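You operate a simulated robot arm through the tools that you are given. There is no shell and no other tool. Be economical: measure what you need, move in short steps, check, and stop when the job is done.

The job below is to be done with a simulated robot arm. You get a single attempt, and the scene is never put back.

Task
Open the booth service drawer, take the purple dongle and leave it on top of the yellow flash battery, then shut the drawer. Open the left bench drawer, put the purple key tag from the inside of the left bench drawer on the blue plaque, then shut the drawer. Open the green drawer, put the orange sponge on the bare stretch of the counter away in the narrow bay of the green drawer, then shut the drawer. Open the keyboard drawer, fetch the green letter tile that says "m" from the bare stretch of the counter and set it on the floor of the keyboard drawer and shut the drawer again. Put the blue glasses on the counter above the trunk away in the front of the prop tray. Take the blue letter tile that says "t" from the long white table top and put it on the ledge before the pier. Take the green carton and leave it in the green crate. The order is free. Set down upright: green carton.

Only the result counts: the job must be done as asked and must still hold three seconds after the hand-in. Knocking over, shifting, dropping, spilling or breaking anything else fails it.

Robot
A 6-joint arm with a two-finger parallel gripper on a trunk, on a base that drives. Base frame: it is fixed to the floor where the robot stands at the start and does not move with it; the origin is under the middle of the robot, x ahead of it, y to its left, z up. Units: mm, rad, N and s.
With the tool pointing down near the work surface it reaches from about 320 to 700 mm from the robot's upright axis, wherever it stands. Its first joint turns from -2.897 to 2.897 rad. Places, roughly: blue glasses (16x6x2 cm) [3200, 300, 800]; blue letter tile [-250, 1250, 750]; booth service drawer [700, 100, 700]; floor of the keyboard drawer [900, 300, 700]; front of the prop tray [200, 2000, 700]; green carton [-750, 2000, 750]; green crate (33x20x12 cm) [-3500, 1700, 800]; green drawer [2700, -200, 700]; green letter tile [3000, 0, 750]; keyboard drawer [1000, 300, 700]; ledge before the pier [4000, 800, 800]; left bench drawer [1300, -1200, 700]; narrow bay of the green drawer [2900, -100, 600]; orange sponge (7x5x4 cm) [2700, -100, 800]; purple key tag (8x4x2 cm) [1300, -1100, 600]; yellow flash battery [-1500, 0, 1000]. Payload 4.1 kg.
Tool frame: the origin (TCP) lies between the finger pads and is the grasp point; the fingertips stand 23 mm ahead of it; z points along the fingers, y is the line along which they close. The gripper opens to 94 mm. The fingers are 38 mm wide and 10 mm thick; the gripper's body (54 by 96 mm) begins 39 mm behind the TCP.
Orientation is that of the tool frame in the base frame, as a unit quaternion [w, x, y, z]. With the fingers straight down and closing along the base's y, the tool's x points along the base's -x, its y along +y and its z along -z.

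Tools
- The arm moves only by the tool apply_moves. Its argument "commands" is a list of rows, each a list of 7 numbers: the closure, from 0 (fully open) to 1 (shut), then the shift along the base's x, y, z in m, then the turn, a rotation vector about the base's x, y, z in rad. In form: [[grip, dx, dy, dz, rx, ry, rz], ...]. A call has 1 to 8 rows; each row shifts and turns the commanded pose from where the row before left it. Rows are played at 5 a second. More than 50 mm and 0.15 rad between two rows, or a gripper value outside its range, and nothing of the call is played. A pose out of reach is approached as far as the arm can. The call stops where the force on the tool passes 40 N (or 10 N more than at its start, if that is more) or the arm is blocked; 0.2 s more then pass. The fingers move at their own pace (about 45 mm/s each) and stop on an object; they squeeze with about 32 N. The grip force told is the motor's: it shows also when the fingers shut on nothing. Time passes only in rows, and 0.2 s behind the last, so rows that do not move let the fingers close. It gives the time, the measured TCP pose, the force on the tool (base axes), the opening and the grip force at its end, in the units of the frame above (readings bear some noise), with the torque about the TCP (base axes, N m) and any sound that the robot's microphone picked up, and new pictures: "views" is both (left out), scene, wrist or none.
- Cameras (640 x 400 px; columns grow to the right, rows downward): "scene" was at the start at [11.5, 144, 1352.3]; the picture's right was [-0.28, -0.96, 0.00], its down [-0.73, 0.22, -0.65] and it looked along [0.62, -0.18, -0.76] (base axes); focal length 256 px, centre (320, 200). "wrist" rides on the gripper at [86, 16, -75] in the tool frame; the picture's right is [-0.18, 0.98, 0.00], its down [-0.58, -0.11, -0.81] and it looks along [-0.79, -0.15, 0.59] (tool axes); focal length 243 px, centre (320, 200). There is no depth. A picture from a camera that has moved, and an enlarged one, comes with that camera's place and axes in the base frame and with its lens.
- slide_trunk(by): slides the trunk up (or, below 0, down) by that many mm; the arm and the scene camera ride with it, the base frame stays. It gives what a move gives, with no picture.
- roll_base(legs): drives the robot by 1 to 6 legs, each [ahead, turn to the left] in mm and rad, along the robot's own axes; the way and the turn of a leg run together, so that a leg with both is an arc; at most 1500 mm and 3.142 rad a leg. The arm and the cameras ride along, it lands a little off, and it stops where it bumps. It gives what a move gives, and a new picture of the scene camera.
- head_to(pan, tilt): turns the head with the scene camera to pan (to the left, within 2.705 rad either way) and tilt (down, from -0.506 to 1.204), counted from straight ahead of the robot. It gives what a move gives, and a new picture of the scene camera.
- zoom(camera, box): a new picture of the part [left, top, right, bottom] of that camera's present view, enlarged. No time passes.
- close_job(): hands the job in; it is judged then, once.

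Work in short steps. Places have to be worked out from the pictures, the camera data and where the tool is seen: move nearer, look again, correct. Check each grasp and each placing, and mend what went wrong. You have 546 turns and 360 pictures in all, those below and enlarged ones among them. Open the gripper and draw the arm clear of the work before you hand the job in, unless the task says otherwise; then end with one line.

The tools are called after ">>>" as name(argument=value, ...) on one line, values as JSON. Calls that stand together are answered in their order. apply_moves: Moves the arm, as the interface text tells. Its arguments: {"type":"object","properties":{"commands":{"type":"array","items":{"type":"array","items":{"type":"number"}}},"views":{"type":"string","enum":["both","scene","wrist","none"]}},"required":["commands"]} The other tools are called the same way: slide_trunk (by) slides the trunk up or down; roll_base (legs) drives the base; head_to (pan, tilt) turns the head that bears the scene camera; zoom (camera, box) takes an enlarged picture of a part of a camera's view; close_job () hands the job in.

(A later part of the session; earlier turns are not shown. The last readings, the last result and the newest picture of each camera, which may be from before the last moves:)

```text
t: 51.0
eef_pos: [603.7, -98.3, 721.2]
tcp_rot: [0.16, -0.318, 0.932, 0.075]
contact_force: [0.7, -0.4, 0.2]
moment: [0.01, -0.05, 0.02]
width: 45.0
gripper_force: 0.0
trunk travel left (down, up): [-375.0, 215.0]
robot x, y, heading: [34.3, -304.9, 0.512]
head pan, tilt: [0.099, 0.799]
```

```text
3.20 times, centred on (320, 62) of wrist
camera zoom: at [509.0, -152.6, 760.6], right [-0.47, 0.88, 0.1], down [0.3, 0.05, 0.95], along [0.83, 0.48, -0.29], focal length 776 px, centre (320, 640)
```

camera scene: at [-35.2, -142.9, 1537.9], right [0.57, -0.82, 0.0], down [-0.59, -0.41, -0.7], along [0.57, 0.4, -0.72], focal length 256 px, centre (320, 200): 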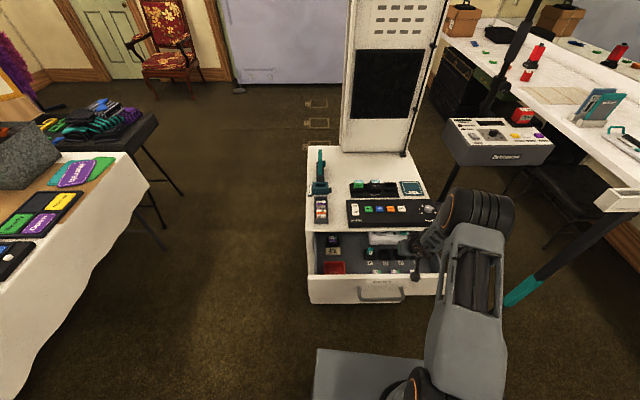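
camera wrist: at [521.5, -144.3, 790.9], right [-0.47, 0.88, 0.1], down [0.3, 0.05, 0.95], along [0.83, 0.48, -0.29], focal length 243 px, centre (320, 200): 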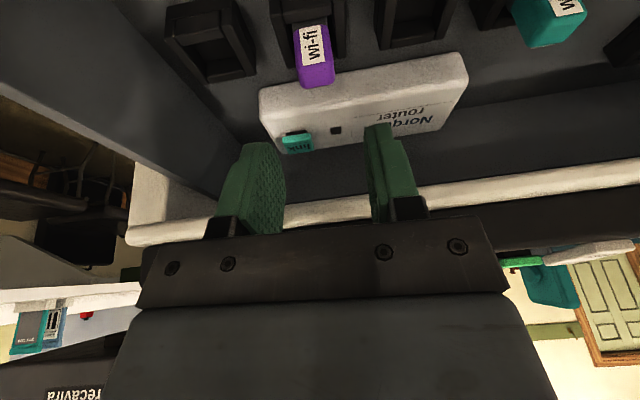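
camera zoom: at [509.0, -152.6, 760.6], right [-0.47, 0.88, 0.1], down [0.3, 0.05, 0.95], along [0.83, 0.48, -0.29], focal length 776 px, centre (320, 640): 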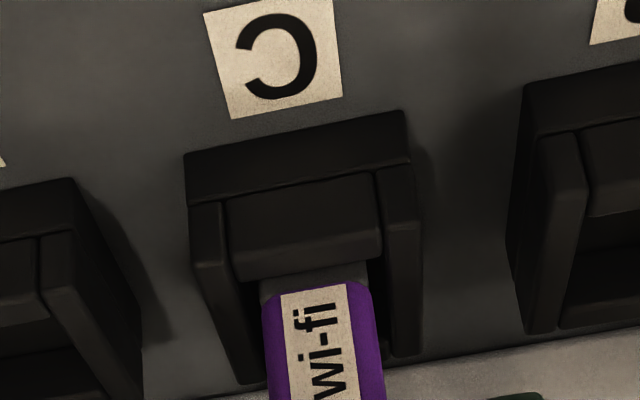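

Parallax now gives the dongle centre at (612,-85), top z≈687, socket rim z≈652. I move the TCP to (608,-88,684).

>>> apply_moves(commands=[[0.52, 0.004, 0.01, -0.012, 0, 0, 0], [0.52, 0, 0, -0.012, 0, 0, 0], [0.52, 0, 0, -0.012, 0, 0, 0]], views="wrist")

```text
t: 51.5
eef_pos: [610.7, -87.6, 714.9]
tcp_rot: [0.167, -0.32, 0.93, 0.075]
contact_force: [1.7, 1.4, 16.5]
moment: [-1.17, 1.7, -0.1]
width: 45.2
gripper_force: 0.1
trunk travel left (down, up): [-375.0, 215.0]
robot x, y, heading: [33.5, -303.5, 0.511]
head pan, tilt: [0.099, 0.799]
stopped in row 2: the force on the tool passed its limit (the readings are from after the stop); the commanded pose is now the measured one
camera wrist: at [516.9, -143.0, 754.7], right [-0.47, 0.88, 0.1], down [0.28, 0.05, 0.96], along [0.83, 0.48, -0.27], focal length 243 px, centre (320, 200)
```

wrist: 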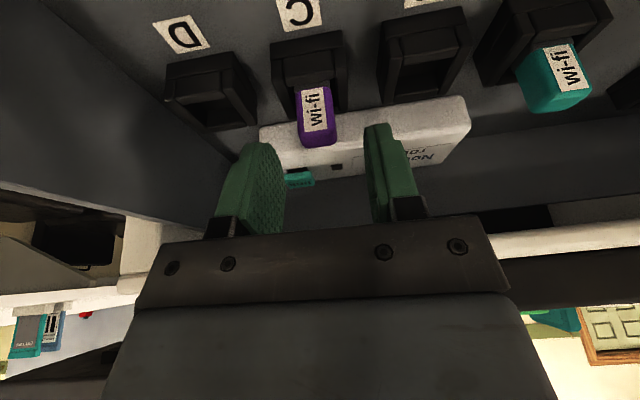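

The camera housing rests on the drawer's front rim again (rim z≈735). With the tool vertical both rim and booth edge clear, so I lift, level the tool, and keep the TCP a bit toward me.

>>> apply_moves(commands=[[0.52, 0, 0, 0.035, 0, 0, 0], [0.52, 0, 0, 0.02, -0.082, 0.084, 0], [0.52, 0, 0, 0.01, -0.082, 0.084, 0], [0.52, 0, 0, 0, -0.082, 0.084, 0]], views="wrist")

```text
t: 52.5
eef_pos: [609.2, -87.2, 781.2]
tcp_rot: [0.007, -0.325, 0.946, -0.001]
contact_force: [-1.5, 0.6, 1.1]
moment: [0.01, 0.0, 0.01]
width: 45.0
gripper_force: 0.0
trunk travel left (down, up): [-375.0, 215.0]
robot x, y, heading: [38.9, -306.0, 0.512]
head pan, tilt: [0.099, 0.799]
camera wrist: at [530.1, -128.9, 852.9], right [-0.46, 0.89, -0.01], down [0.51, 0.27, 0.81], along [0.72, 0.37, -0.58], focal length 243 px, centre (320, 200)
```

wrist: 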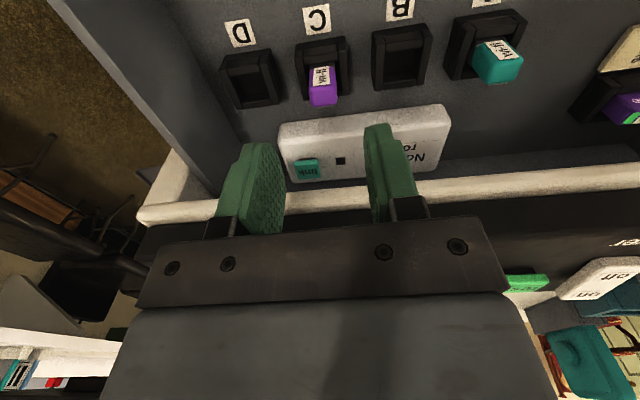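

Level. Now straight down to z≈690 at (606,-89).

>>> apply_moves(commands=[[0.52, -0.003, -0.002, -0.03, 0, 0, 0], [0.52, 0, 0, -0.025, 0, 0, 0], [0.52, 0, 0, -0.018, 0, 0, 0], [0.52, 0, 0, -0.018, 0, 0, 0]], views="wrist")

```text
t: 53.4
eef_pos: [609.9, -89.0, 712.2]
tcp_rot: [0.019, -0.326, 0.945, 0.0]
contact_force: [-13.4, -6.0, 24.5]
moment: [1.22, -1.22, 0.42]
width: 45.3
gripper_force: 0.1
trunk travel left (down, up): [-375.0, 215.0]
robot x, y, heading: [34.7, -300.0, 0.51]
head pan, tilt: [0.099, 0.799]
stopped in row 4: the force on the tool passed its limit (the readings are from after the stop); the commanded pose is now the measured one
camera wrist: at [530.4, -130.3, 783.5], right [-0.46, 0.89, -0.01], down [0.5, 0.26, 0.83], along [0.74, 0.38, -0.56], focal length 243 px, centre (320, 200)
```

wrist: 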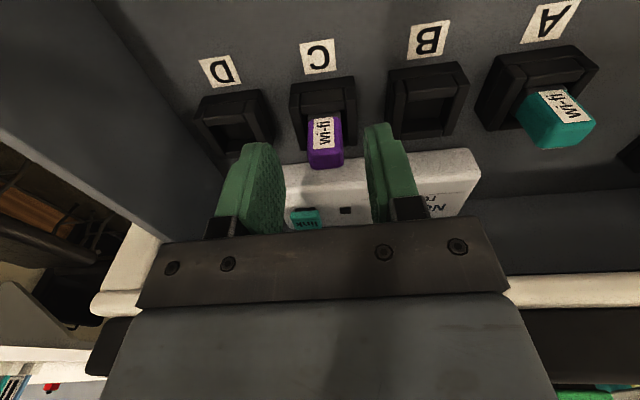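

The body meets the booth's panel while vertical, and the camera meets the rim when leaning much. A lean of 0.2 rad with the TCP at z≈699 should pass both and still give about 11 mm of grip.

>>> apply_moves(commands=[[0.52, -0.006, -0.005, 0.02, 0, 0, 0], [0.52, -0.003, -0.001, 0, 0.054, -0.072, 0], [0.52, 0, 0, 0, 0.054, -0.072, 0], [0.52, 0, 0, -0.015, 0, 0, 0], [0.52, 0, 0, -0.01, 0, 0, 0]], views="wrist")

```text
t: 54.6
eef_pos: [603.0, -94.2, 704.1]
tcp_rot: [0.101, -0.323, 0.941, 0.026]
contact_force: [-0.1, 0.6, -0.3]
moment: [-0.01, 0.01, 0.03]
width: 45.2
gripper_force: 0.1
trunk travel left (down, up): [-375.0, 215.0]
robot x, y, heading: [36.1, -304.5, 0.509]
head pan, tilt: [0.099, 0.799]
camera wrist: at [513.8, -142.9, 757.8], right [-0.46, 0.89, 0.02], down [0.38, 0.17, 0.91], along [0.8, 0.43, -0.41], focal length 243 px, centre (320, 200)
```

wrist: 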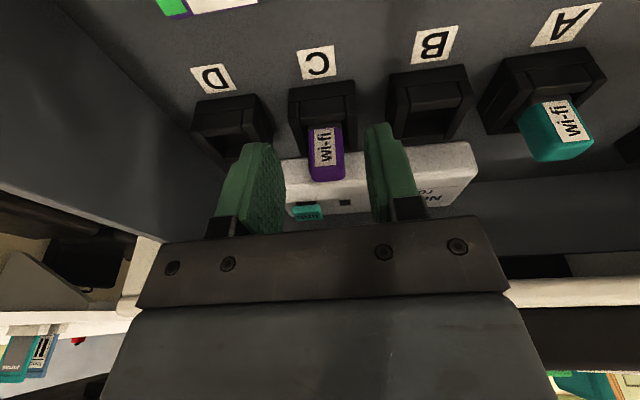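

No contact now, and the dongle's top stands between the fingers. I lower 4 mm more and close.

>>> apply_moves(commands=[[0.52, 0, 0, -0.004, 0, 0, 0], [0.8, 0, 0, 0, 0, 0, 0], [1, 0, 0, 0, 0, 0, 0], [1, 0, 0, 0, 0, 0, 0]], views="wrist")

```text
t: 55.6
eef_pos: [601.8, -94.6, 698.4]
tcp_rot: [0.1, -0.324, 0.94, 0.028]
contact_force: [1.1, -0.3, 0.5]
moment: [0.01, 0.0, -0.01]
width: 19.4
gripper_force: 32.1
trunk travel left (down, up): [-375.0, 215.0]
robot x, y, heading: [33.8, -303.3, 0.509]
head pan, tilt: [0.099, 0.799]
camera wrist: at [513.3, -142.5, 753.8], right [-0.46, 0.89, 0.02], down [0.38, 0.17, 0.91], along [0.8, 0.43, -0.41], focal length 243 px, centre (320, 200)
```

wrist: 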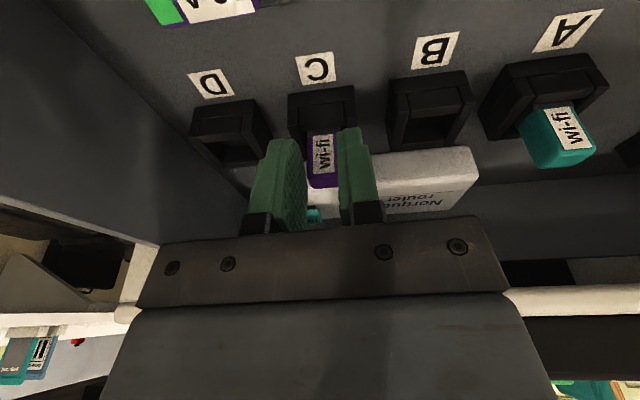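

Gripped: 19 mm wide, 32 N. I pull straight up.

>>> apply_moves(commands=[[1, 0, 0, 0.02, 0, 0, 0], [1, 0, 0, 0.02, 0, 0, 0], [1, 0, 0, 0.03, 0, 0, 0], [1, 0, 0, 0.03, 0, 0, 0], [1, -0.01, -0.008, 0.04, 0, 0, 0], [1, -0.01, -0.008, 0.04, 0, 0, 0]])

```text
t: 57.0
eef_pos: [583.0, -107.9, 878.2]
tcp_rot: [0.101, -0.323, 0.941, 0.026]
contact_force: [0.3, -1.4, -0.8]
moment: [-0.01, 0.0, -0.01]
width: 19.4
gripper_force: 31.2
trunk travel left (down, up): [-375.0, 215.0]
robot x, y, heading: [32.6, -301.6, 0.51]
head pan, tilt: [0.099, 0.799]
camera scene: at [-34.2, -143.0, 1407.7], right [0.57, -0.82, 0.0], down [-0.59, -0.41, -0.7], along [0.57, 0.4, -0.72], focal length 256 px, centre (320, 200)
camera wrist: at [493.0, -158.2, 932.7], right [-0.46, 0.89, 0.02], down [0.38, 0.17, 0.91], along [0.8, 0.43, -0.41], focal length 243 px, centre (320, 200)
```

scene: 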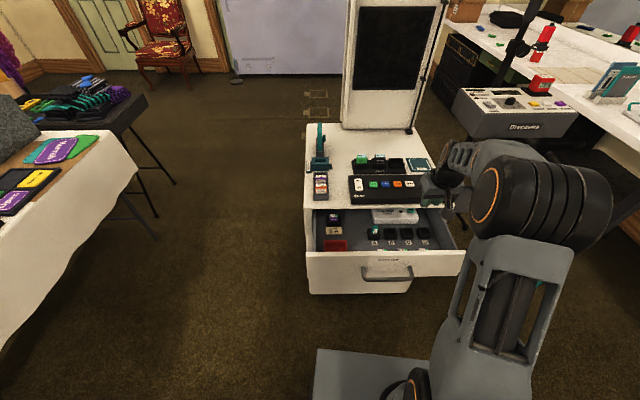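
wrist: 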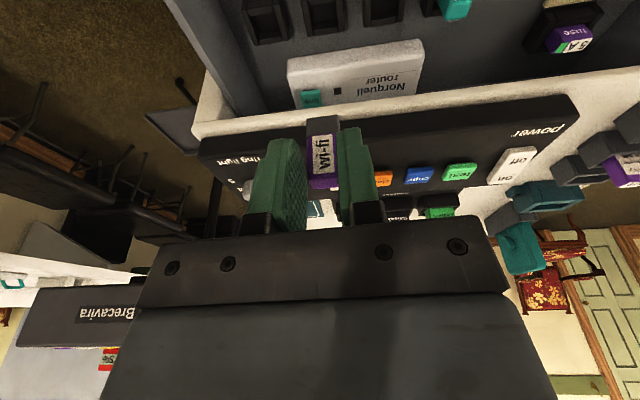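

I have the dongle, held at the fingertips. I shut the drawer now by pushing its handle bar with the gripper's body, the dongle hanging free below; first I go out in front of the drawer.

>>> apply_moves(commands=[[1, -0.042, -0.007, 0, -0.054, 0.072, 0], [1, -0.042, -0.007, 0, -0.054, 0.072, 0], [1, -0.042, -0.007, 0, 0, 0, 0], [1, -0.042, -0.007, 0, 0, 0, 0], [1, -0.042, -0.007, 0, 0, 0, 0], [1, -0.042, -0.008, 0, 0, 0, 0]], views="none")

>>> apply_moves(commands=[[1, 0, 0, -0.045, 0, 0, 0], [1, 0, 0, -0.045, 0, 0, 0], [1, 0, 0, -0.045, 0, 0, 0], [1, 0, 0, -0.045, 0, 0, 0], [1, 0, 0, -0.045, 0, 0, 0], [1, 0, 0, -0.04, 0, 0, 0]])

```text
t: 58.4
eef_pos: [331.7, -152.8, 878.8]
tcp_rot: [0.015, -0.325, 0.945, 0.0]
contact_force: [0.9, 0.2, -0.7]
moment: [0.0, 0.0, 0.02]
width: 19.5
gripper_force: 32.7
trunk travel left (down, up): [-375.0, 215.0]
robot x, y, heading: [33.2, -305.7, 0.508]
head pan, tilt: [0.099, 0.799]
```

```text
t: 59.8
eef_pos: [328.1, -152.7, 616.1]
tcp_rot: [0.017, -0.326, 0.945, -0.001]
contact_force: [-0.8, 0.0, 0.3]
moment: [0.0, -0.01, -0.02]
width: 19.7
gripper_force: 32.2
trunk travel left (down, up): [-375.0, 215.0]
robot x, y, heading: [38.6, -303.5, 0.511]
head pan, tilt: [0.099, 0.799]
camera scene: at [-34.6, -143.1, 1407.8], right [0.57, -0.82, 0.0], down [-0.59, -0.41, -0.7], along [0.57, 0.4, -0.72], focal length 256 px, centre (320, 200)
camera wrist: at [248.6, -194.6, 686.7], right [-0.46, 0.89, -0.01], down [0.5, 0.26, 0.82], along [0.73, 0.38, -0.57], focal length 243 px, centre (320, 200)
```

scene: 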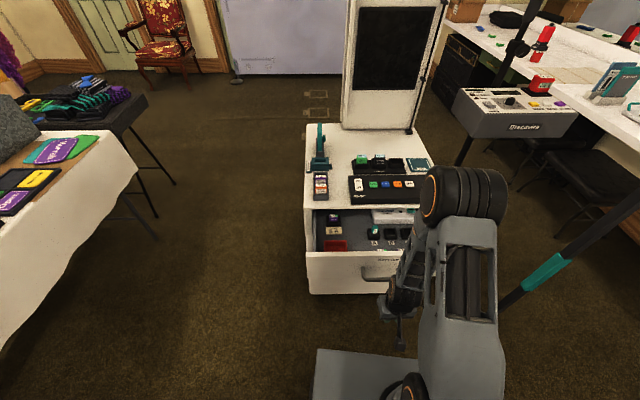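
wrist: 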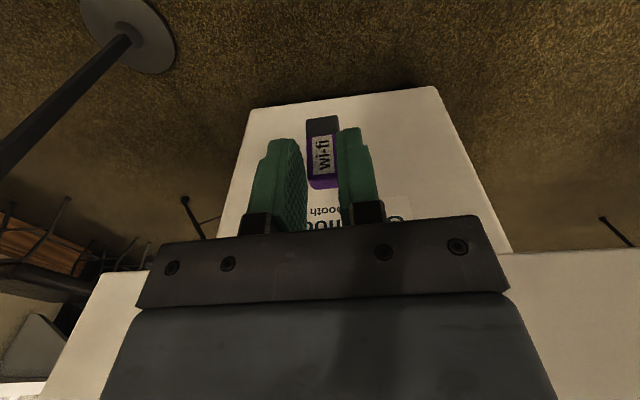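

The body is level with the bar. I push along the booth's normal.

>>> apply_moves(commands=[[1, 0.02, 0.015, -0.005, 0, 0, 0], [1, 0.02, 0.015, -0.005, 0, 0, 0], [1, 0.02, 0.015, 0, 0, 0, 0], [1, 0.02, 0.015, 0, 0, 0, 0], [1, 0.02, 0.015, 0, 0, 0, 0], [1, 0.02, 0.015, 0, 0, 0, 0], [1, 0.02, 0.015, 0, 0, 0, 0], [1, 0.02, 0.015, 0, 0, 0, 0]])

```text
t: 61.6
eef_pos: [487.6, -32.6, 603.8]
tcp_rot: [0.015, -0.325, 0.945, -0.001]
contact_force: [-0.7, 0.1, 0.4]
moment: [0.03, 0.02, 0.0]
width: 19.4
gripper_force: 32.2
out of reach, approached as far as the arm can: row 2
trunk travel left (down, up): [-375.0, 215.0]
robot x, y, heading: [41.9, -306.5, 0.506]
head pan, tilt: [0.099, 0.799]
camera scene: at [-34.1, -142.8, 1407.7], right [0.57, -0.82, 0.0], down [-0.59, -0.41, -0.7], along [0.57, 0.4, -0.72], focal length 256 px, centre (320, 200)
camera wrist: at [407.1, -75.5, 675.7], right [-0.46, 0.89, -0.01], down [0.5, 0.26, 0.82], along [0.73, 0.38, -0.57], focal length 243 px, centre (320, 200)
```

scene: 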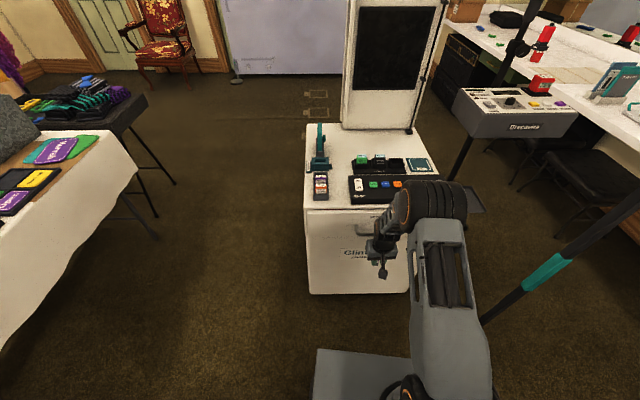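
wrist: 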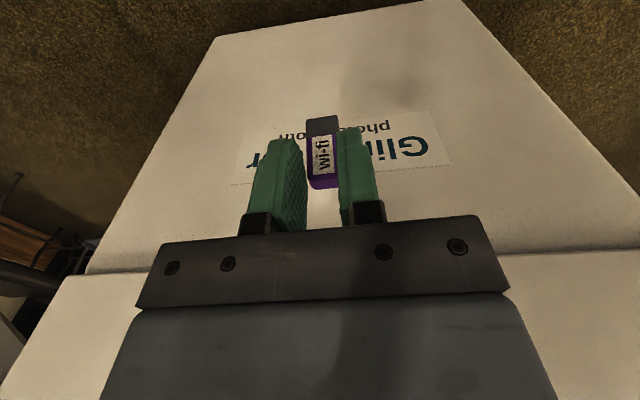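

The drawer is almost home. I push the last bit gently until it resists.

>>> apply_moves(commands=[[1, 0.008, 0.006, 0, 0, 0, 0], [1, 0.008, 0.006, 0, 0, 0, 0], [1, 0.008, 0.006, 0, 0, 0, 0], [1, 0.008, 0.006, 0, 0, 0, 0]])

```text
t: 62.1
eef_pos: [489.6, -32.1, 602.2]
tcp_rot: [0.005, -0.325, 0.946, -0.004]
contact_force: [-11.4, -7.6, 2.3]
moment: [0.6, -0.93, -0.16]
width: 19.5
gripper_force: 31.8
trunk travel left (down, up): [-375.0, 215.0]
robot x, y, heading: [38.7, -305.6, 0.514]
head pan, tilt: [0.099, 0.799]
stopped in row 2: the force on the tool passed its limit (the readings are from after the stop); the commanded pose is now the measured one
camera scene: at [-36.0, -144.0, 1407.8], right [0.57, -0.82, 0.0], down [-0.59, -0.41, -0.7], along [0.57, 0.4, -0.72], focal length 256 px, centre (320, 200)
camera wrist: at [411.0, -72.7, 675.5], right [-0.46, 0.89, -0.01], down [0.52, 0.27, 0.81], along [0.72, 0.37, -0.58], focal length 243 px, centre (320, 200)
```

scene: 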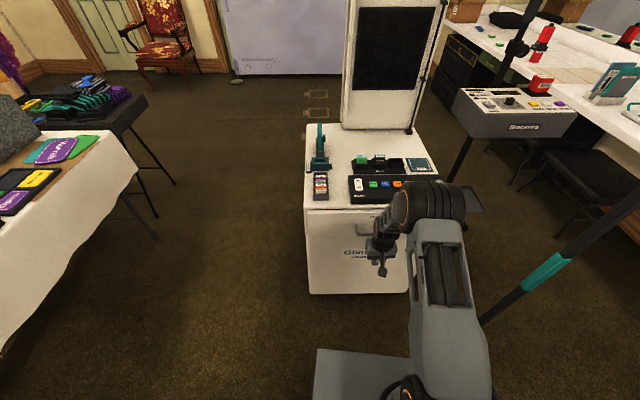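
wrist: 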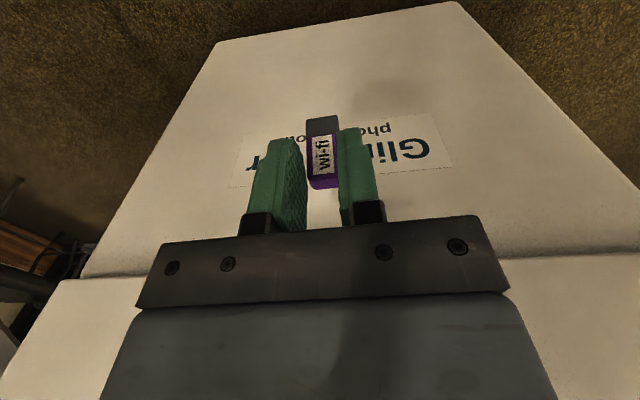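

It met a hard stop. I back away, lift, and check that the drawer is flush.

>>> apply_moves(commands=[[1, -0.03, -0.023, 0, 0, 0, 0], [1, -0.03, -0.023, 0, 0, 0, 0], [1, -0.03, -0.023, 0, 0, 0, 0], [1, 0, 0, 0.05, 0, 0, 0], [1, 0, 0, 0.05, 0, 0, 0], [1, 0, 0, 0.05, 0, 0, 0], [1, 0, 0, 0.05, 0, 0, 0], [1, 0, 0, 0.05, 0, 0, 0]], views="none")

>>> zoom(camera="scene", box=[280, 110, 480, 310])

```text
t: 63.9
eef_pos: [399.9, -100.2, 852.0]
tcp_rot: [0.006, -0.325, 0.946, -0.002]
contact_force: [0.1, -0.9, 0.1]
moment: [0.0, 0.05, -0.03]
width: 19.2
gripper_force: 31.9
trunk travel left (down, up): [-375.0, 215.0]
robot x, y, heading: [36.6, -305.9, 0.514]
head pan, tilt: [0.099, 0.799]
```

```text
2.00 times, centred on (380, 210) of scene
camera zoom: at [-34.5, -143.1, 1407.7], right [0.57, -0.82, 0.0], down [-0.59, -0.41, -0.7], along [0.57, 0.4, -0.72], focal length 513 px, centre (200, 180)
```

zoom: 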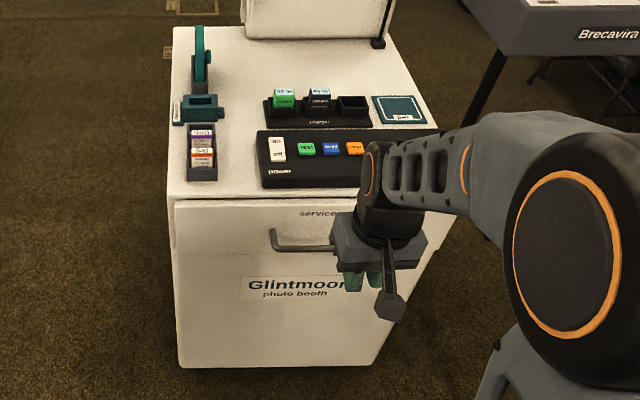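

The drawer is shut flush. Next the yellow battery on the cart behind me: I lift the hand well clear, turn, and drive part of the way.

>>> slide_trunk(by=200)

>>> roll_base(legs=[[0, 2.19], [450, 0]])

```text
t: 66.1
eef_pos: [398.6, -99.6, 1051.6]
tcp_rot: [0.007, -0.325, 0.946, -0.002]
contact_force: [0.4, -0.6, -0.1]
moment: [-0.02, 0.01, 0.0]
width: 19.6
gripper_force: 32.0
trunk travel left (down, up): [-575.0, 15.0]
robot x, y, heading: [33.6, -306.9, 0.509]
head pan, tilt: [0.099, 0.799]
```

```text
t: 74.1
eef_pos: [-756.4, 35.8, 1051.0]
tcp_rot: [-0.006, 0.992, -0.129, -0.004]
contact_force: [-0.5, 0.0, -0.3]
moment: [0.01, -0.01, 0.02]
width: 19.6
gripper_force: 31.9
trunk travel left (down, up): [-575.0, 15.0]
robot x, y, heading: [-373.5, -126.1, 2.73]
head pan, tilt: [0.099, 0.799]
camera scene: at [-464.6, -282.1, 1607.7], right [0.31, 0.95, 0.0], down [0.68, -0.22, -0.7], along [-0.66, 0.21, -0.72], focal length 256 px, centre (320, 200)
```

scene: 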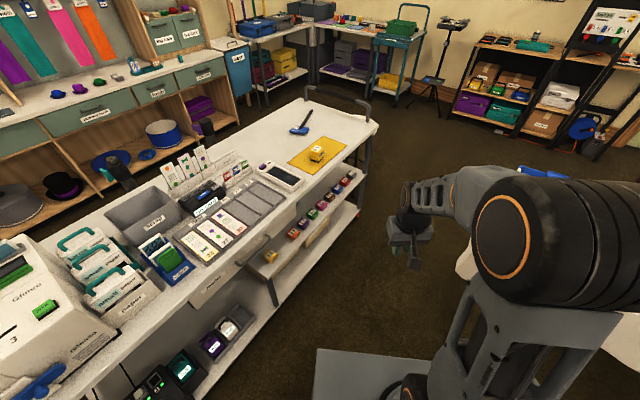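

I see a yellow block on the yellow mat and more small blocks below. I zoom to be sure which is the flash battery.

>>> zoom(camera="scene", box=[230, 110, 390, 210])

>>> zoom(camera="scene", box=[190, 170, 350, 270])

```text
4.00 times, centred on (310, 160) of scene
camera zoom: at [-464.6, -282.1, 1607.7], right [0.31, 0.95, 0.0], down [0.68, -0.22, -0.7], along [-0.66, 0.21, -0.72], focal length 1025 px, centre (360, 360)
```

zoom: 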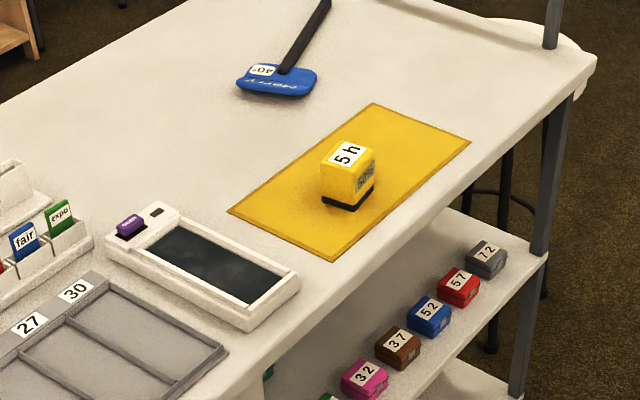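

```text
4.00 times, centred on (270, 220) of scene
camera zoom: at [-464.6, -282.1, 1607.7], right [0.31, 0.95, 0.0], down [0.68, -0.22, -0.7], along [-0.66, 0.21, -0.72], focal length 1025 px, centre (520, 120)
```

zoom: 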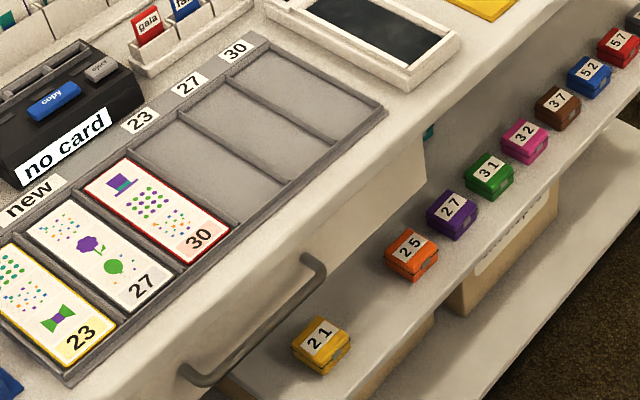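

The yellow "5h" block on the mat is the battery, at about (-1428, 14, 885) by triangulation. I drive to stand facing the cart about 540 mm from it.

>>> roll_base(legs=[[0, -0.045], [590, 0], [0, 1.09]])

```text
t: 80.5
eef_pos: [-1218.4, -132.0, 1051.3]
tcp_rot: [-0.002, 0.921, 0.39, -0.007]
contact_force: [0.3, -0.5, -0.1]
moment: [0.02, -0.01, -0.03]
width: 19.5
gripper_force: 32.3
trunk travel left (down, up): [-575.0, 15.0]
robot x, y, heading: [-885.8, 123.8, -2.493]
head pan, tilt: [0.099, 0.799]
camera scene: at [-799.8, -30.2, 1607.7], right [-0.68, 0.73, 0.0], down [0.53, 0.49, -0.7], along [-0.51, -0.47, -0.72], focal length 256 px, centre (320, 200)
```

scene: 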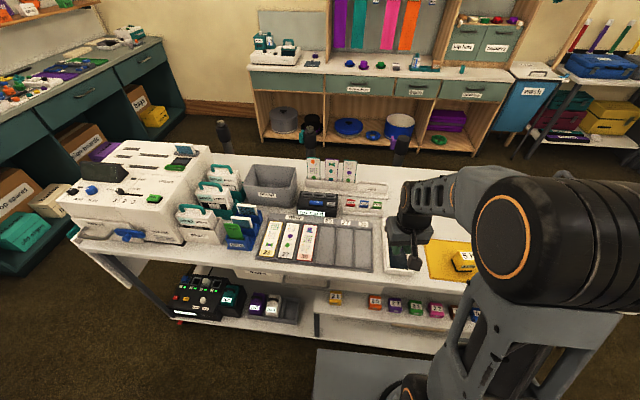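

I turn the head to the mat and look.

>>> head_to(pan=-0.45, tilt=0.9)

```text
t: 81.5
eef_pos: [-1217.5, -131.6, 1050.8]
tcp_rot: [-0.002, 0.921, 0.391, -0.007]
contact_force: [-0.4, 0.3, 0.0]
moment: [0.0, 0.02, 0.01]
width: 19.7
gripper_force: 32.1
trunk travel left (down, up): [-575.0, 15.0]
robot x, y, heading: [-890.1, 121.4, -2.492]
head pan, tilt: [-0.45, 0.901]
camera scene: at [-814.8, 9.8, 1599.8], right [-0.2, 0.98, 0.0], down [0.77, 0.16, -0.62], along [-0.61, -0.12, -0.78], focal length 256 px, centre (320, 200)
```

scene: 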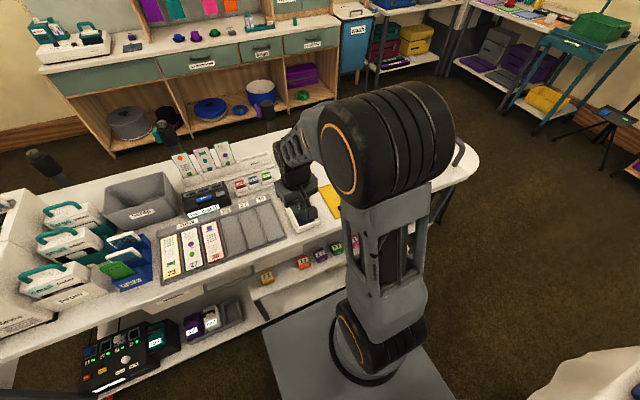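

The arm hides the mat; I move the hand toward the battery at height and use the wrist camera.

>>> apply_moves(commands=[[1, -0.033, 0.026, 0, 0, 0, 0], [1, -0.033, 0.026, 0, 0, 0, 0], [1, -0.033, 0.026, 0, 0, 0, 0], [1, -0.033, 0.026, 0, 0, 0, 0], [1, -0.033, 0.026, 0, 0, 0, 0]])

```text
t: 82.7
eef_pos: [-1383.3, 1.0, 1053.4]
tcp_rot: [-0.001, 0.921, 0.39, -0.007]
contact_force: [-0.2, 0.1, -0.3]
moment: [-0.01, -0.02, 0.0]
width: 19.6
gripper_force: 32.0
trunk travel left (down, up): [-575.0, 15.0]
robot x, y, heading: [-890.8, 124.9, -2.489]
head pan, tilt: [-0.45, 0.901]
camera scene: at [-815.4, 10.3, 1599.9], right [-0.2, 0.98, 0.0], down [0.77, 0.15, -0.62], along [-0.61, -0.12, -0.78], focal length 256 px, centre (320, 200)
camera wrist: at [-1309.5, 50.3, 1127.7], right [0.58, -0.82, -0.01], down [-0.47, -0.34, 0.81], along [-0.67, -0.47, -0.58], focal length 243 px, centre (320, 200)
```

scene: 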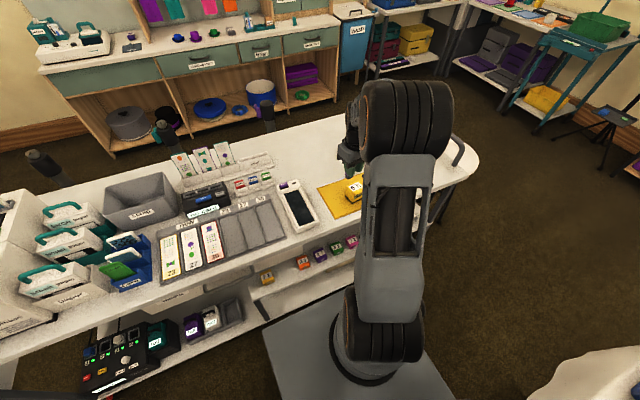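
wrist: 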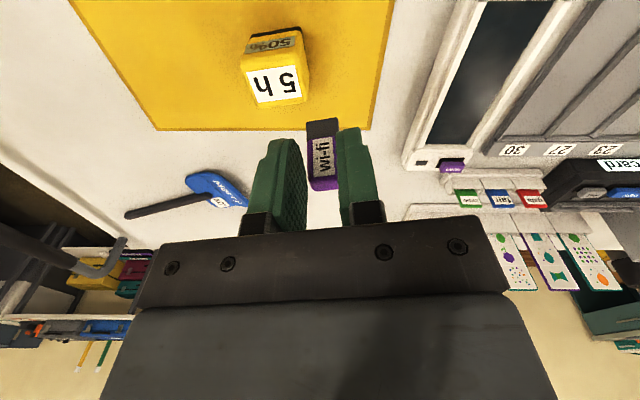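

The battery's top is broad enough for the dongle lying flat. I will lay the dongle on the free part of the mat first and regrip it flat, so I move there while tilting the tool 45°.

>>> apply_moves(commands=[[1, -0.016, 0.026, 0, -0.09, 0.12, 0], [1, -0.016, 0.026, 0, -0.09, 0.12, 0], [1, -0.016, 0.026, 0, -0.09, 0.12, 0], [1, -0.016, 0.026, 0, -0.09, 0.12, 0], [1, -0.015, 0.026, 0, -0.09, 0.12, 0]], views="none")

>>> apply_moves(commands=[[1, 0, 0, -0.03, 0, 0, 0], [1, 0, 0, -0.03, 0, 0, 0], [1, 0, 0, -0.02, 0, 0, 0]])

```text
t: 83.9
eef_pos: [-1464.4, 130.7, 1051.2]
tcp_rot: [0.087, 0.855, 0.359, -0.363]
contact_force: [-0.1, -0.1, 0.3]
moment: [0.02, -0.03, 0.01]
width: 19.7
gripper_force: 31.7
trunk travel left (down, up): [-575.0, 15.0]
robot x, y, heading: [-886.7, 123.9, -2.492]
head pan, tilt: [-0.45, 0.901]
```

```text
t: 84.7
eef_pos: [-1463.5, 129.0, 970.6]
tcp_rot: [0.087, 0.855, 0.36, -0.362]
contact_force: [0.7, -0.4, 0.1]
moment: [0.02, 0.03, 0.04]
width: 19.5
gripper_force: 32.3
trunk travel left (down, up): [-575.0, 15.0]
robot x, y, heading: [-889.7, 119.8, -2.494]
head pan, tilt: [-0.45, 0.901]
camera scene: at [-815.0, 10.0, 1599.9], right [-0.2, 0.98, 0.0], down [0.77, 0.15, -0.62], along [-0.61, -0.12, -0.78], focal length 256 px, centre (320, 200)
camera wrist: at [-1368.6, 193.9, 964.3], right [0.58, -0.81, 0.01], down [0.1, 0.09, 0.99], along [-0.81, -0.57, 0.13], focal length 243 px, centre (320, 200)
```

scene: 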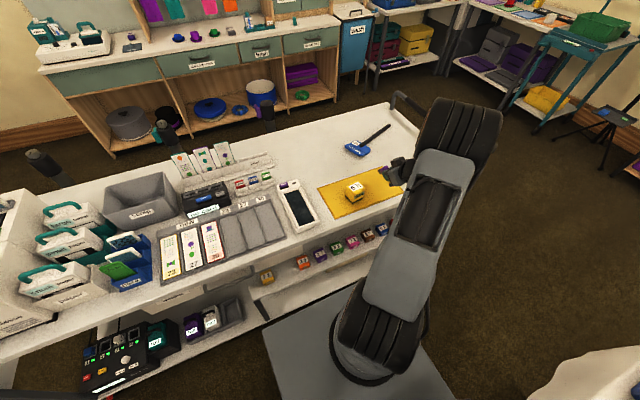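
wrist: 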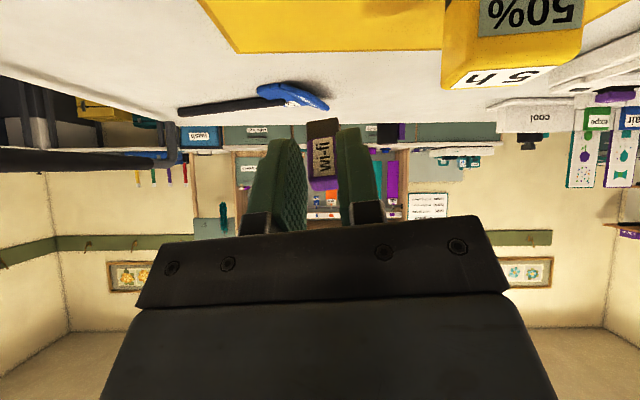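

The battery's top is at about z≈911 (camera 964 sees it just below). I lower the dongle's end to the mat in small steps.

>>> apply_moves(commands=[[1, 0, 0, -0.025, 0, 0, 0], [1, 0, 0, -0.015, 0, 0, 0], [1, 0, 0, -0.006, 0, 0, 0], [1, 0, 0, -0.006, 0, 0, 0]], views="wrist")

```text
t: 85.7
eef_pos: [-1461.1, 127.3, 919.0]
tcp_rot: [0.086, 0.855, 0.36, -0.362]
contact_force: [0.0, 0.2, 0.1]
moment: [-0.02, -0.03, 0.0]
width: 19.3
gripper_force: 31.9
trunk travel left (down, up): [-575.0, 15.0]
robot x, y, heading: [-887.7, 121.5, -2.491]
head pan, tilt: [-0.45, 0.901]
camera wrist: at [-1367.8, 193.7, 911.8], right [0.58, -0.81, 0.01], down [0.1, 0.09, 0.99], along [-0.81, -0.57, 0.13], focal length 243 px, centre (320, 200)
```

wrist: 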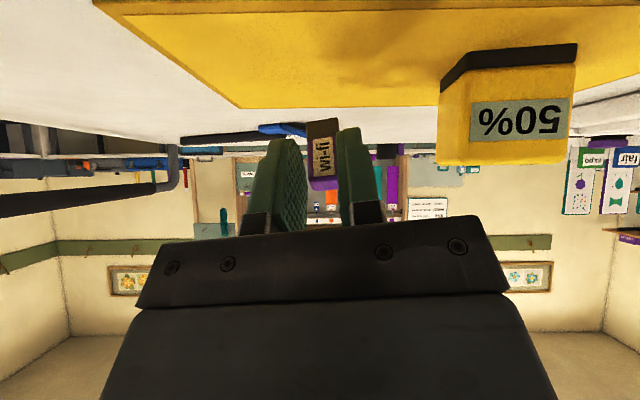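

Table at z≈866, dongle's end ~17 mm above it. I lower further.

>>> apply_moves(commands=[[1, 0, 0, -0.008, 0, 0, 0], [1, 0, 0, -0.004, 0, 0, 0], [1, 0, 0, -0.003, 0, 0, 0]], views="wrist")

```text
t: 86.5
eef_pos: [-1461.2, 129.4, 904.4]
tcp_rot: [0.086, 0.855, 0.361, -0.362]
contact_force: [-0.9, 0.4, -0.5]
moment: [0.02, 0.01, 0.04]
width: 19.1
gripper_force: 32.4
trunk travel left (down, up): [-575.0, 15.0]
robot x, y, heading: [-890.5, 120.4, -2.497]
head pan, tilt: [-0.45, 0.901]
camera wrist: at [-1367.6, 194.9, 897.0], right [0.58, -0.81, 0.01], down [0.1, 0.09, 0.99], along [-0.81, -0.57, 0.13], focal length 243 px, centre (320, 200)
```

wrist: 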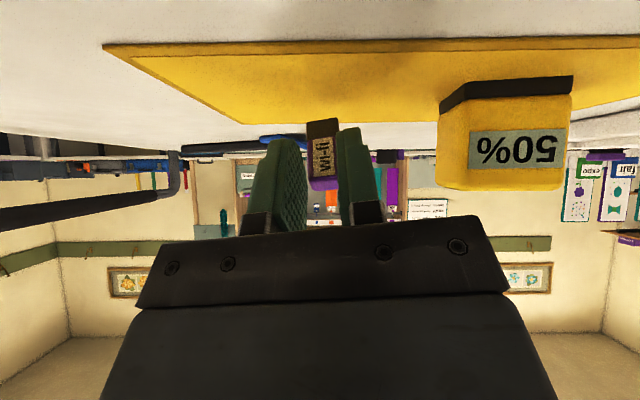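

The end is within a few mm of the mat. Lower 4 mm and release.

>>> apply_moves(commands=[[1, 0, 0, -0.004, 0, 0, 0], [0.7, 0, 0, 0, 0, 0, 0], [0.5, 0, 0, 0, 0, 0, 0], [0.5, 0, 0, 0, 0, 0, 0]], views="wrist")

```text
t: 87.5
eef_pos: [-1462.7, 128.0, 900.9]
tcp_rot: [0.086, 0.855, 0.36, -0.362]
contact_force: [-0.7, 0.7, 0.0]
moment: [0.01, -0.02, 0.01]
width: 46.8
gripper_force: 0.2
trunk travel left (down, up): [-575.0, 15.0]
robot x, y, heading: [-886.3, 121.1, -2.493]
head pan, tilt: [-0.45, 0.901]
camera wrist: at [-1368.4, 194.4, 893.4], right [0.58, -0.81, 0.01], down [0.1, 0.09, 0.99], along [-0.81, -0.57, 0.13], focal length 243 px, centre (320, 200)
```

wrist: 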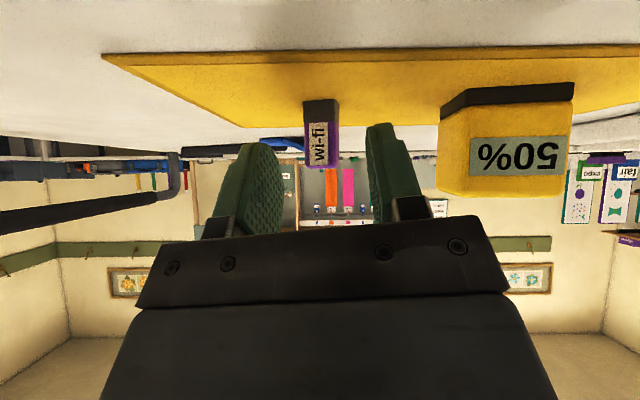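

The dongle righted itself and stands upright, steady, on the mat. So standing works; I rise, level the tool above it and look.

>>> apply_moves(commands=[[0.5, 0, 0, 0.03, 0, 0, 0], [0.5, 0, 0, 0.03, 0, 0, 0], [0.5, 0, 0, 0.03, 0.09, -0.12, 0], [0.5, 0, 0, 0.02, 0.09, -0.12, 0], [0.5, 0, 0, 0, 0.09, -0.12, 0], [0.5, 0, 0, 0, 0.09, -0.12, 0], [0.5, 0, 0, 0, 0.09, -0.12, 0]], views="wrist")

```text
t: 89.1
eef_pos: [-1461.8, 129.5, 1010.3]
tcp_rot: [-0.002, 0.921, 0.389, -0.006]
contact_force: [-0.4, 0.2, 0.4]
moment: [0.01, 0.01, -0.03]
width: 47.1
gripper_force: 0.1
trunk travel left (down, up): [-575.0, 15.0]
robot x, y, heading: [-884.6, 124.3, -2.495]
head pan, tilt: [-0.45, 0.901]
camera wrist: at [-1388.5, 178.3, 1083.7], right [0.58, -0.82, -0.01], down [-0.47, -0.34, 0.81], along [-0.67, -0.47, -0.58], focal length 243 px, centre (320, 200)
```

wrist: 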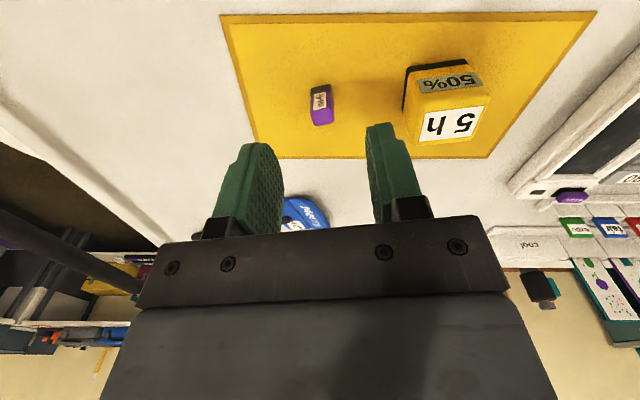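

Dongle top at (-1487,107), battery top centre at (-1435,12,909). I go over the dongle and down to grip it more deeply.

>>> apply_moves(commands=[[0.5, -0.026, -0.022, -0.02, 0, 0, 0], [0.5, 0, 0, -0.03, 0, 0, 0], [0.5, 0, 0, -0.02, 0, 0, 0]], views="wrist")

```text
t: 89.9
eef_pos: [-1489.9, 104.5, 939.6]
tcp_rot: [-0.001, 0.921, 0.389, -0.007]
contact_force: [-0.5, 0.9, -0.4]
moment: [-0.01, -0.01, 0.02]
width: 47.2
gripper_force: 0.0
trunk travel left (down, up): [-575.0, 15.0]
robot x, y, heading: [-884.9, 121.6, -2.491]
head pan, tilt: [-0.45, 0.901]
camera wrist: at [-1417.6, 155.2, 1011.4], right [0.58, -0.82, -0.01], down [-0.47, -0.34, 0.81], along [-0.67, -0.47, -0.58], focal length 243 px, centre (320, 200)
```

wrist: 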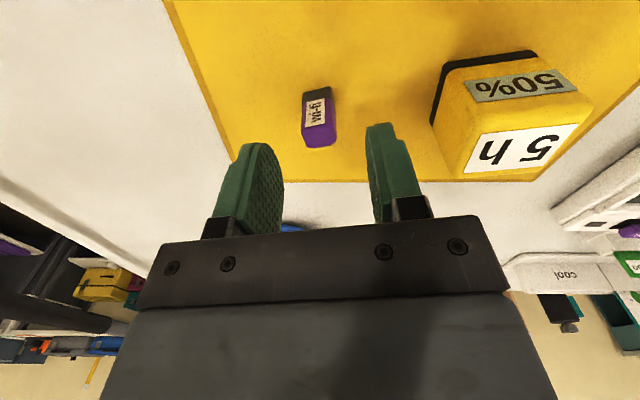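

Aligned. Down 36 mm and close.

>>> apply_moves(commands=[[0.5, 0.002, 0.002, -0.02, 0, 0, 0], [0.5, 0, 0, -0.016, 0, 0, 0], [1, 0, 0, 0, 0, 0, 0], [1, 0, 0, 0, 0, 0, 0], [1, 0, 0, 0, 0, 0, 0]], views="wrist")

```text
t: 91.1
eef_pos: [-1489.4, 109.4, 903.9]
tcp_rot: [-0.001, 0.921, 0.39, -0.007]
contact_force: [0.5, 0.1, 1.1]
moment: [0.0, 0.03, -0.02]
width: 19.4
gripper_force: 31.5
trunk travel left (down, up): [-575.0, 15.0]
robot x, y, heading: [-888.1, 122.4, -2.495]
head pan, tilt: [-0.45, 0.901]
camera wrist: at [-1415.0, 158.7, 977.1], right [0.58, -0.82, -0.01], down [-0.47, -0.34, 0.81], along [-0.67, -0.47, -0.58], focal length 243 px, centre (320, 200)
```

wrist: 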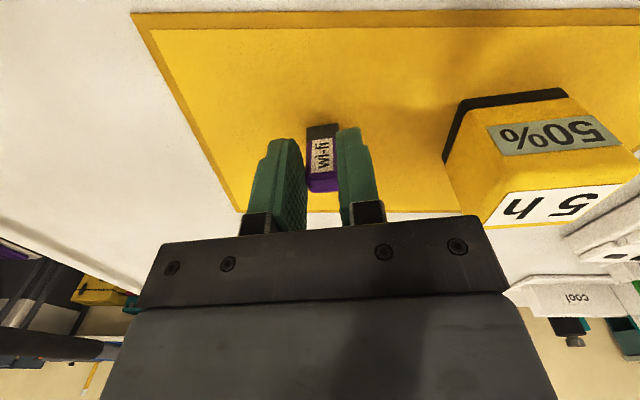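

Gripped at 19.4 mm. I lift it over the battery.

>>> apply_moves(commands=[[1, 0, 0, 0.04, 0, 0, 0], [1, 0, 0, 0.04, 0, 0, 0], [1, 0.018, -0.032, 0, 0, 0, 0], [1, 0.018, -0.032, 0, 0, 0, 0], [1, 0.017, -0.032, 0, 0, 0, 0]])

```text
t: 92.3
eef_pos: [-1433.7, 11.6, 984.3]
tcp_rot: [-0.002, 0.921, 0.39, -0.007]
contact_force: [0.7, -0.2, -0.3]
moment: [-0.02, 0.0, 0.0]
width: 19.4
gripper_force: 31.6
trunk travel left (down, up): [-575.0, 15.0]
robot x, y, heading: [-888.1, 121.8, -2.489]
head pan, tilt: [-0.45, 0.901]
camera scene: at [-814.6, 9.7, 1599.8], right [-0.2, 0.98, 0.0], down [0.77, 0.15, -0.62], along [-0.61, -0.12, -0.78], focal length 256 px, centre (320, 200)
camera wrist: at [-1360.9, 61.4, 1057.3], right [0.58, -0.82, -0.01], down [-0.47, -0.34, 0.81], along [-0.67, -0.47, -0.58], focal length 243 px, centre (320, 200)
```

scene: 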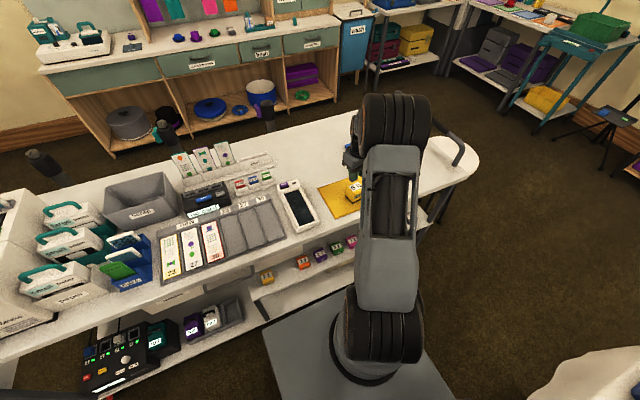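
wrist: 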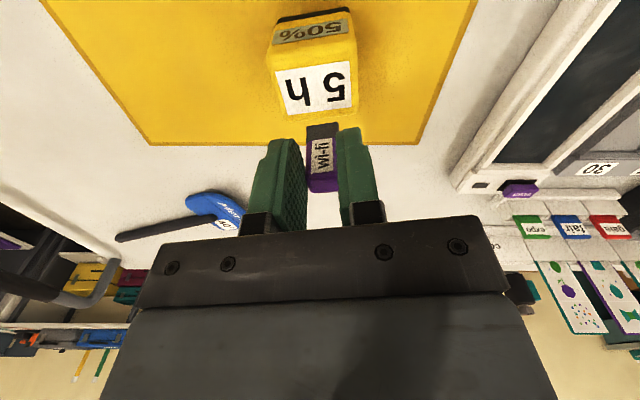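

The battery's centre lies about 5 mm nearer to me than the hand's axis. I correct and lower the dongle onto it.

>>> apply_moves(commands=[[1, 0.004, 0.003, -0.015, 0, 0, 0], [1, 0, 0, -0.012, 0, 0, 0], [1, 0, 0, -0.006, 0, 0, 0]], views="wrist")

```text
t: 93.1
eef_pos: [-1431.6, 15.5, 958.9]
tcp_rot: [-0.005, 0.921, 0.39, -0.014]
contact_force: [6.2, 1.3, 18.3]
moment: [-0.02, -0.1, 0.01]
width: 19.6
gripper_force: 32.5
trunk travel left (down, up): [-575.0, 15.0]
robot x, y, heading: [-886.4, 121.6, -2.489]
head pan, tilt: [-0.45, 0.901]
stopped in row 3: the force on the tool passed its limit (the readings are from after the stop); the commanded pose is now the measured one
camera wrist: at [-1357.6, 65.7, 1032.2], right [0.58, -0.82, -0.01], down [-0.46, -0.34, 0.82], along [-0.68, -0.47, -0.57], focal length 243 px, centre (320, 200)
```

wrist: 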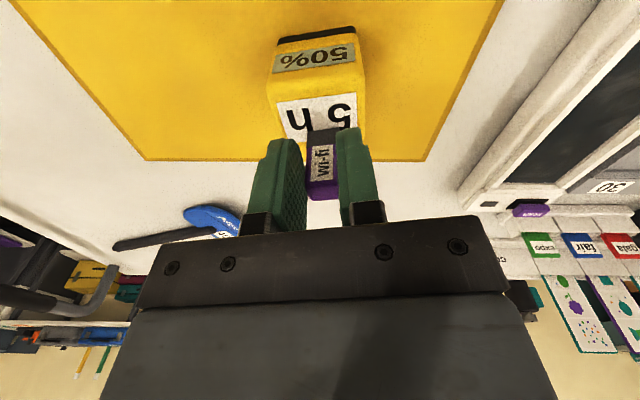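

It touches at TCP z≈959. I zoom in to see where on the battery it stands before releasing.

>>> zoom(camera="wrist", box=[240, 10, 400, 210])

```text
2.00 times, centred on (320, 110) of wrist
camera zoom: at [-1357.6, 65.7, 1032.2], right [0.58, -0.82, -0.01], down [-0.46, -0.34, 0.82], along [-0.68, -0.47, -0.57], focal length 485 px, centre (320, 380)
```

zoom: 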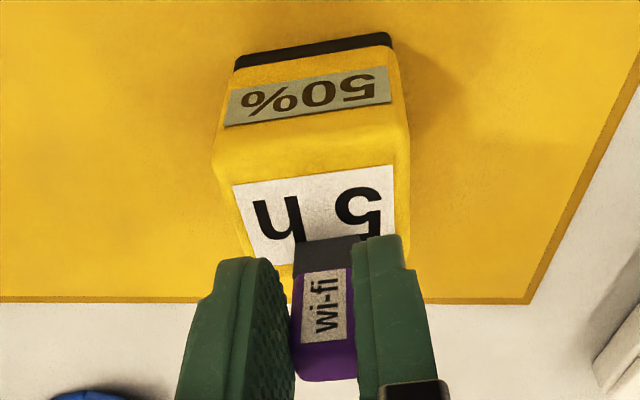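

The dongle's foot is near the battery's far edge; it should come ~14 mm toward me. I lift a little, shift, and set down again.

>>> apply_moves(commands=[[1, 0, 0, 0.01, 0, 0, 0], [1, 0.011, 0.0085, 0, 0, 0, 0], [1, 0, 0, -0.004, 0, 0, 0], [1, 0, 0, -0.003, 0, 0, 0]], views="none")

>>> zoom(camera="wrist", box=[240, 10, 400, 210])

```text
t: 94.1
eef_pos: [-1421.4, 25.4, 961.7]
tcp_rot: [-0.003, 0.921, 0.39, -0.013]
contact_force: [0.1, -0.1, 1.2]
moment: [0.03, -0.02, 0.04]
width: 19.6
gripper_force: 31.9
trunk travel left (down, up): [-575.0, 15.0]
robot x, y, heading: [-888.0, 120.3, -2.497]
head pan, tilt: [-0.45, 0.901]
```

```text
2.00 times, centred on (320, 110) of wrist
camera zoom: at [-1347.7, 74.9, 1032.8], right [0.58, -0.82, -0.01], down [-0.46, -0.34, 0.82], along [-0.67, -0.47, -0.57], focal length 485 px, centre (320, 380)
```

zoom: 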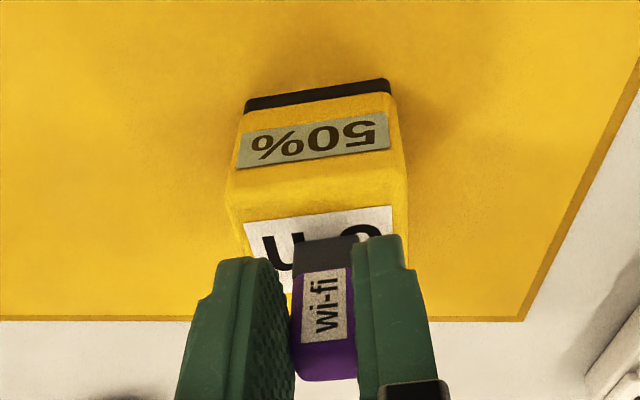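

Well centred now. I lower the last 2 mm and release.

>>> apply_moves(commands=[[1, 0, 0, -0.002, 0, 0, 0], [1, 0, 0, -0.001, 0, 0, 0], [0.7, 0, 0, 0, 0, 0, 0], [0.5, 0, 0, 0, 0, 0, 0], [0.5, 0, 0, 0, 0, 0, 0]], views="wrist")

```text
t: 95.3
eef_pos: [-1421.3, 24.3, 957.5]
tcp_rot: [-0.004, 0.921, 0.39, -0.011]
contact_force: [0.2, -0.8, 0.0]
moment: [0.04, 0.01, 0.01]
width: 47.0
gripper_force: 0.1
trunk travel left (down, up): [-575.0, 15.0]
robot x, y, heading: [-889.7, 120.8, -2.496]
head pan, tilt: [-0.45, 0.901]
camera wrist: at [-1347.6, 75.3, 1029.2], right [0.58, -0.82, -0.01], down [-0.46, -0.34, 0.82], along [-0.67, -0.47, -0.57], focal length 243 px, centre (320, 200)
```

wrist: 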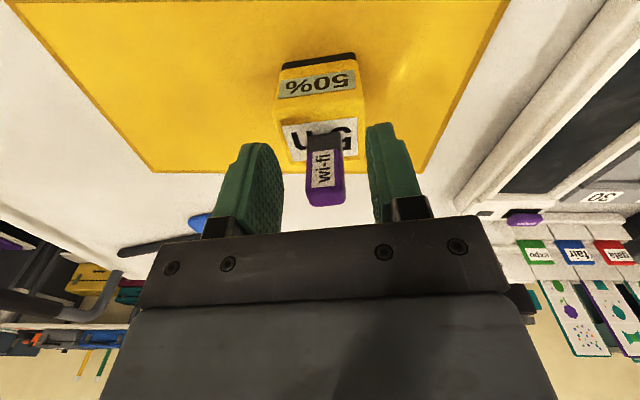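

Standing upright on the battery. I rise straight up and check.

>>> apply_moves(commands=[[0.5, 0, 0, 0.02, 0, 0, 0], [0.5, 0, 0, 0.04, 0, 0, 0], [0.5, 0, 0, 0.05, 0, 0, 0]], views="wrist")

```text
t: 96.1
eef_pos: [-1419.9, 25.6, 1068.8]
tcp_rot: [-0.003, 0.921, 0.39, -0.011]
contact_force: [0.3, 0.4, -0.1]
moment: [-0.04, -0.01, -0.01]
width: 46.7
gripper_force: 0.1
trunk travel left (down, up): [-575.0, 15.0]
robot x, y, heading: [-889.4, 117.8, -2.493]
head pan, tilt: [-0.45, 0.901]
camera wrist: at [-1346.1, 75.6, 1141.4], right [0.58, -0.82, -0.01], down [-0.46, -0.34, 0.82], along [-0.67, -0.47, -0.57], focal length 243 px, centre (320, 200)
```

wrist: 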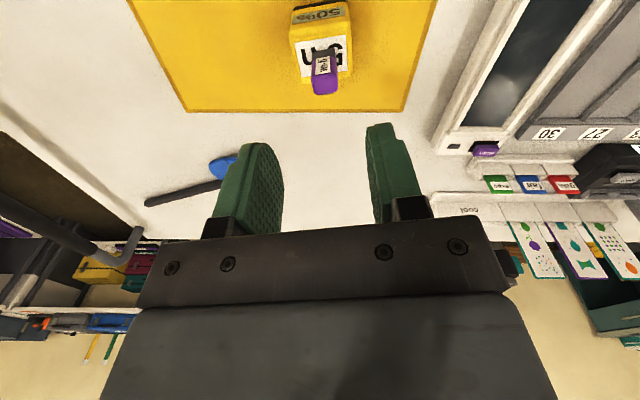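

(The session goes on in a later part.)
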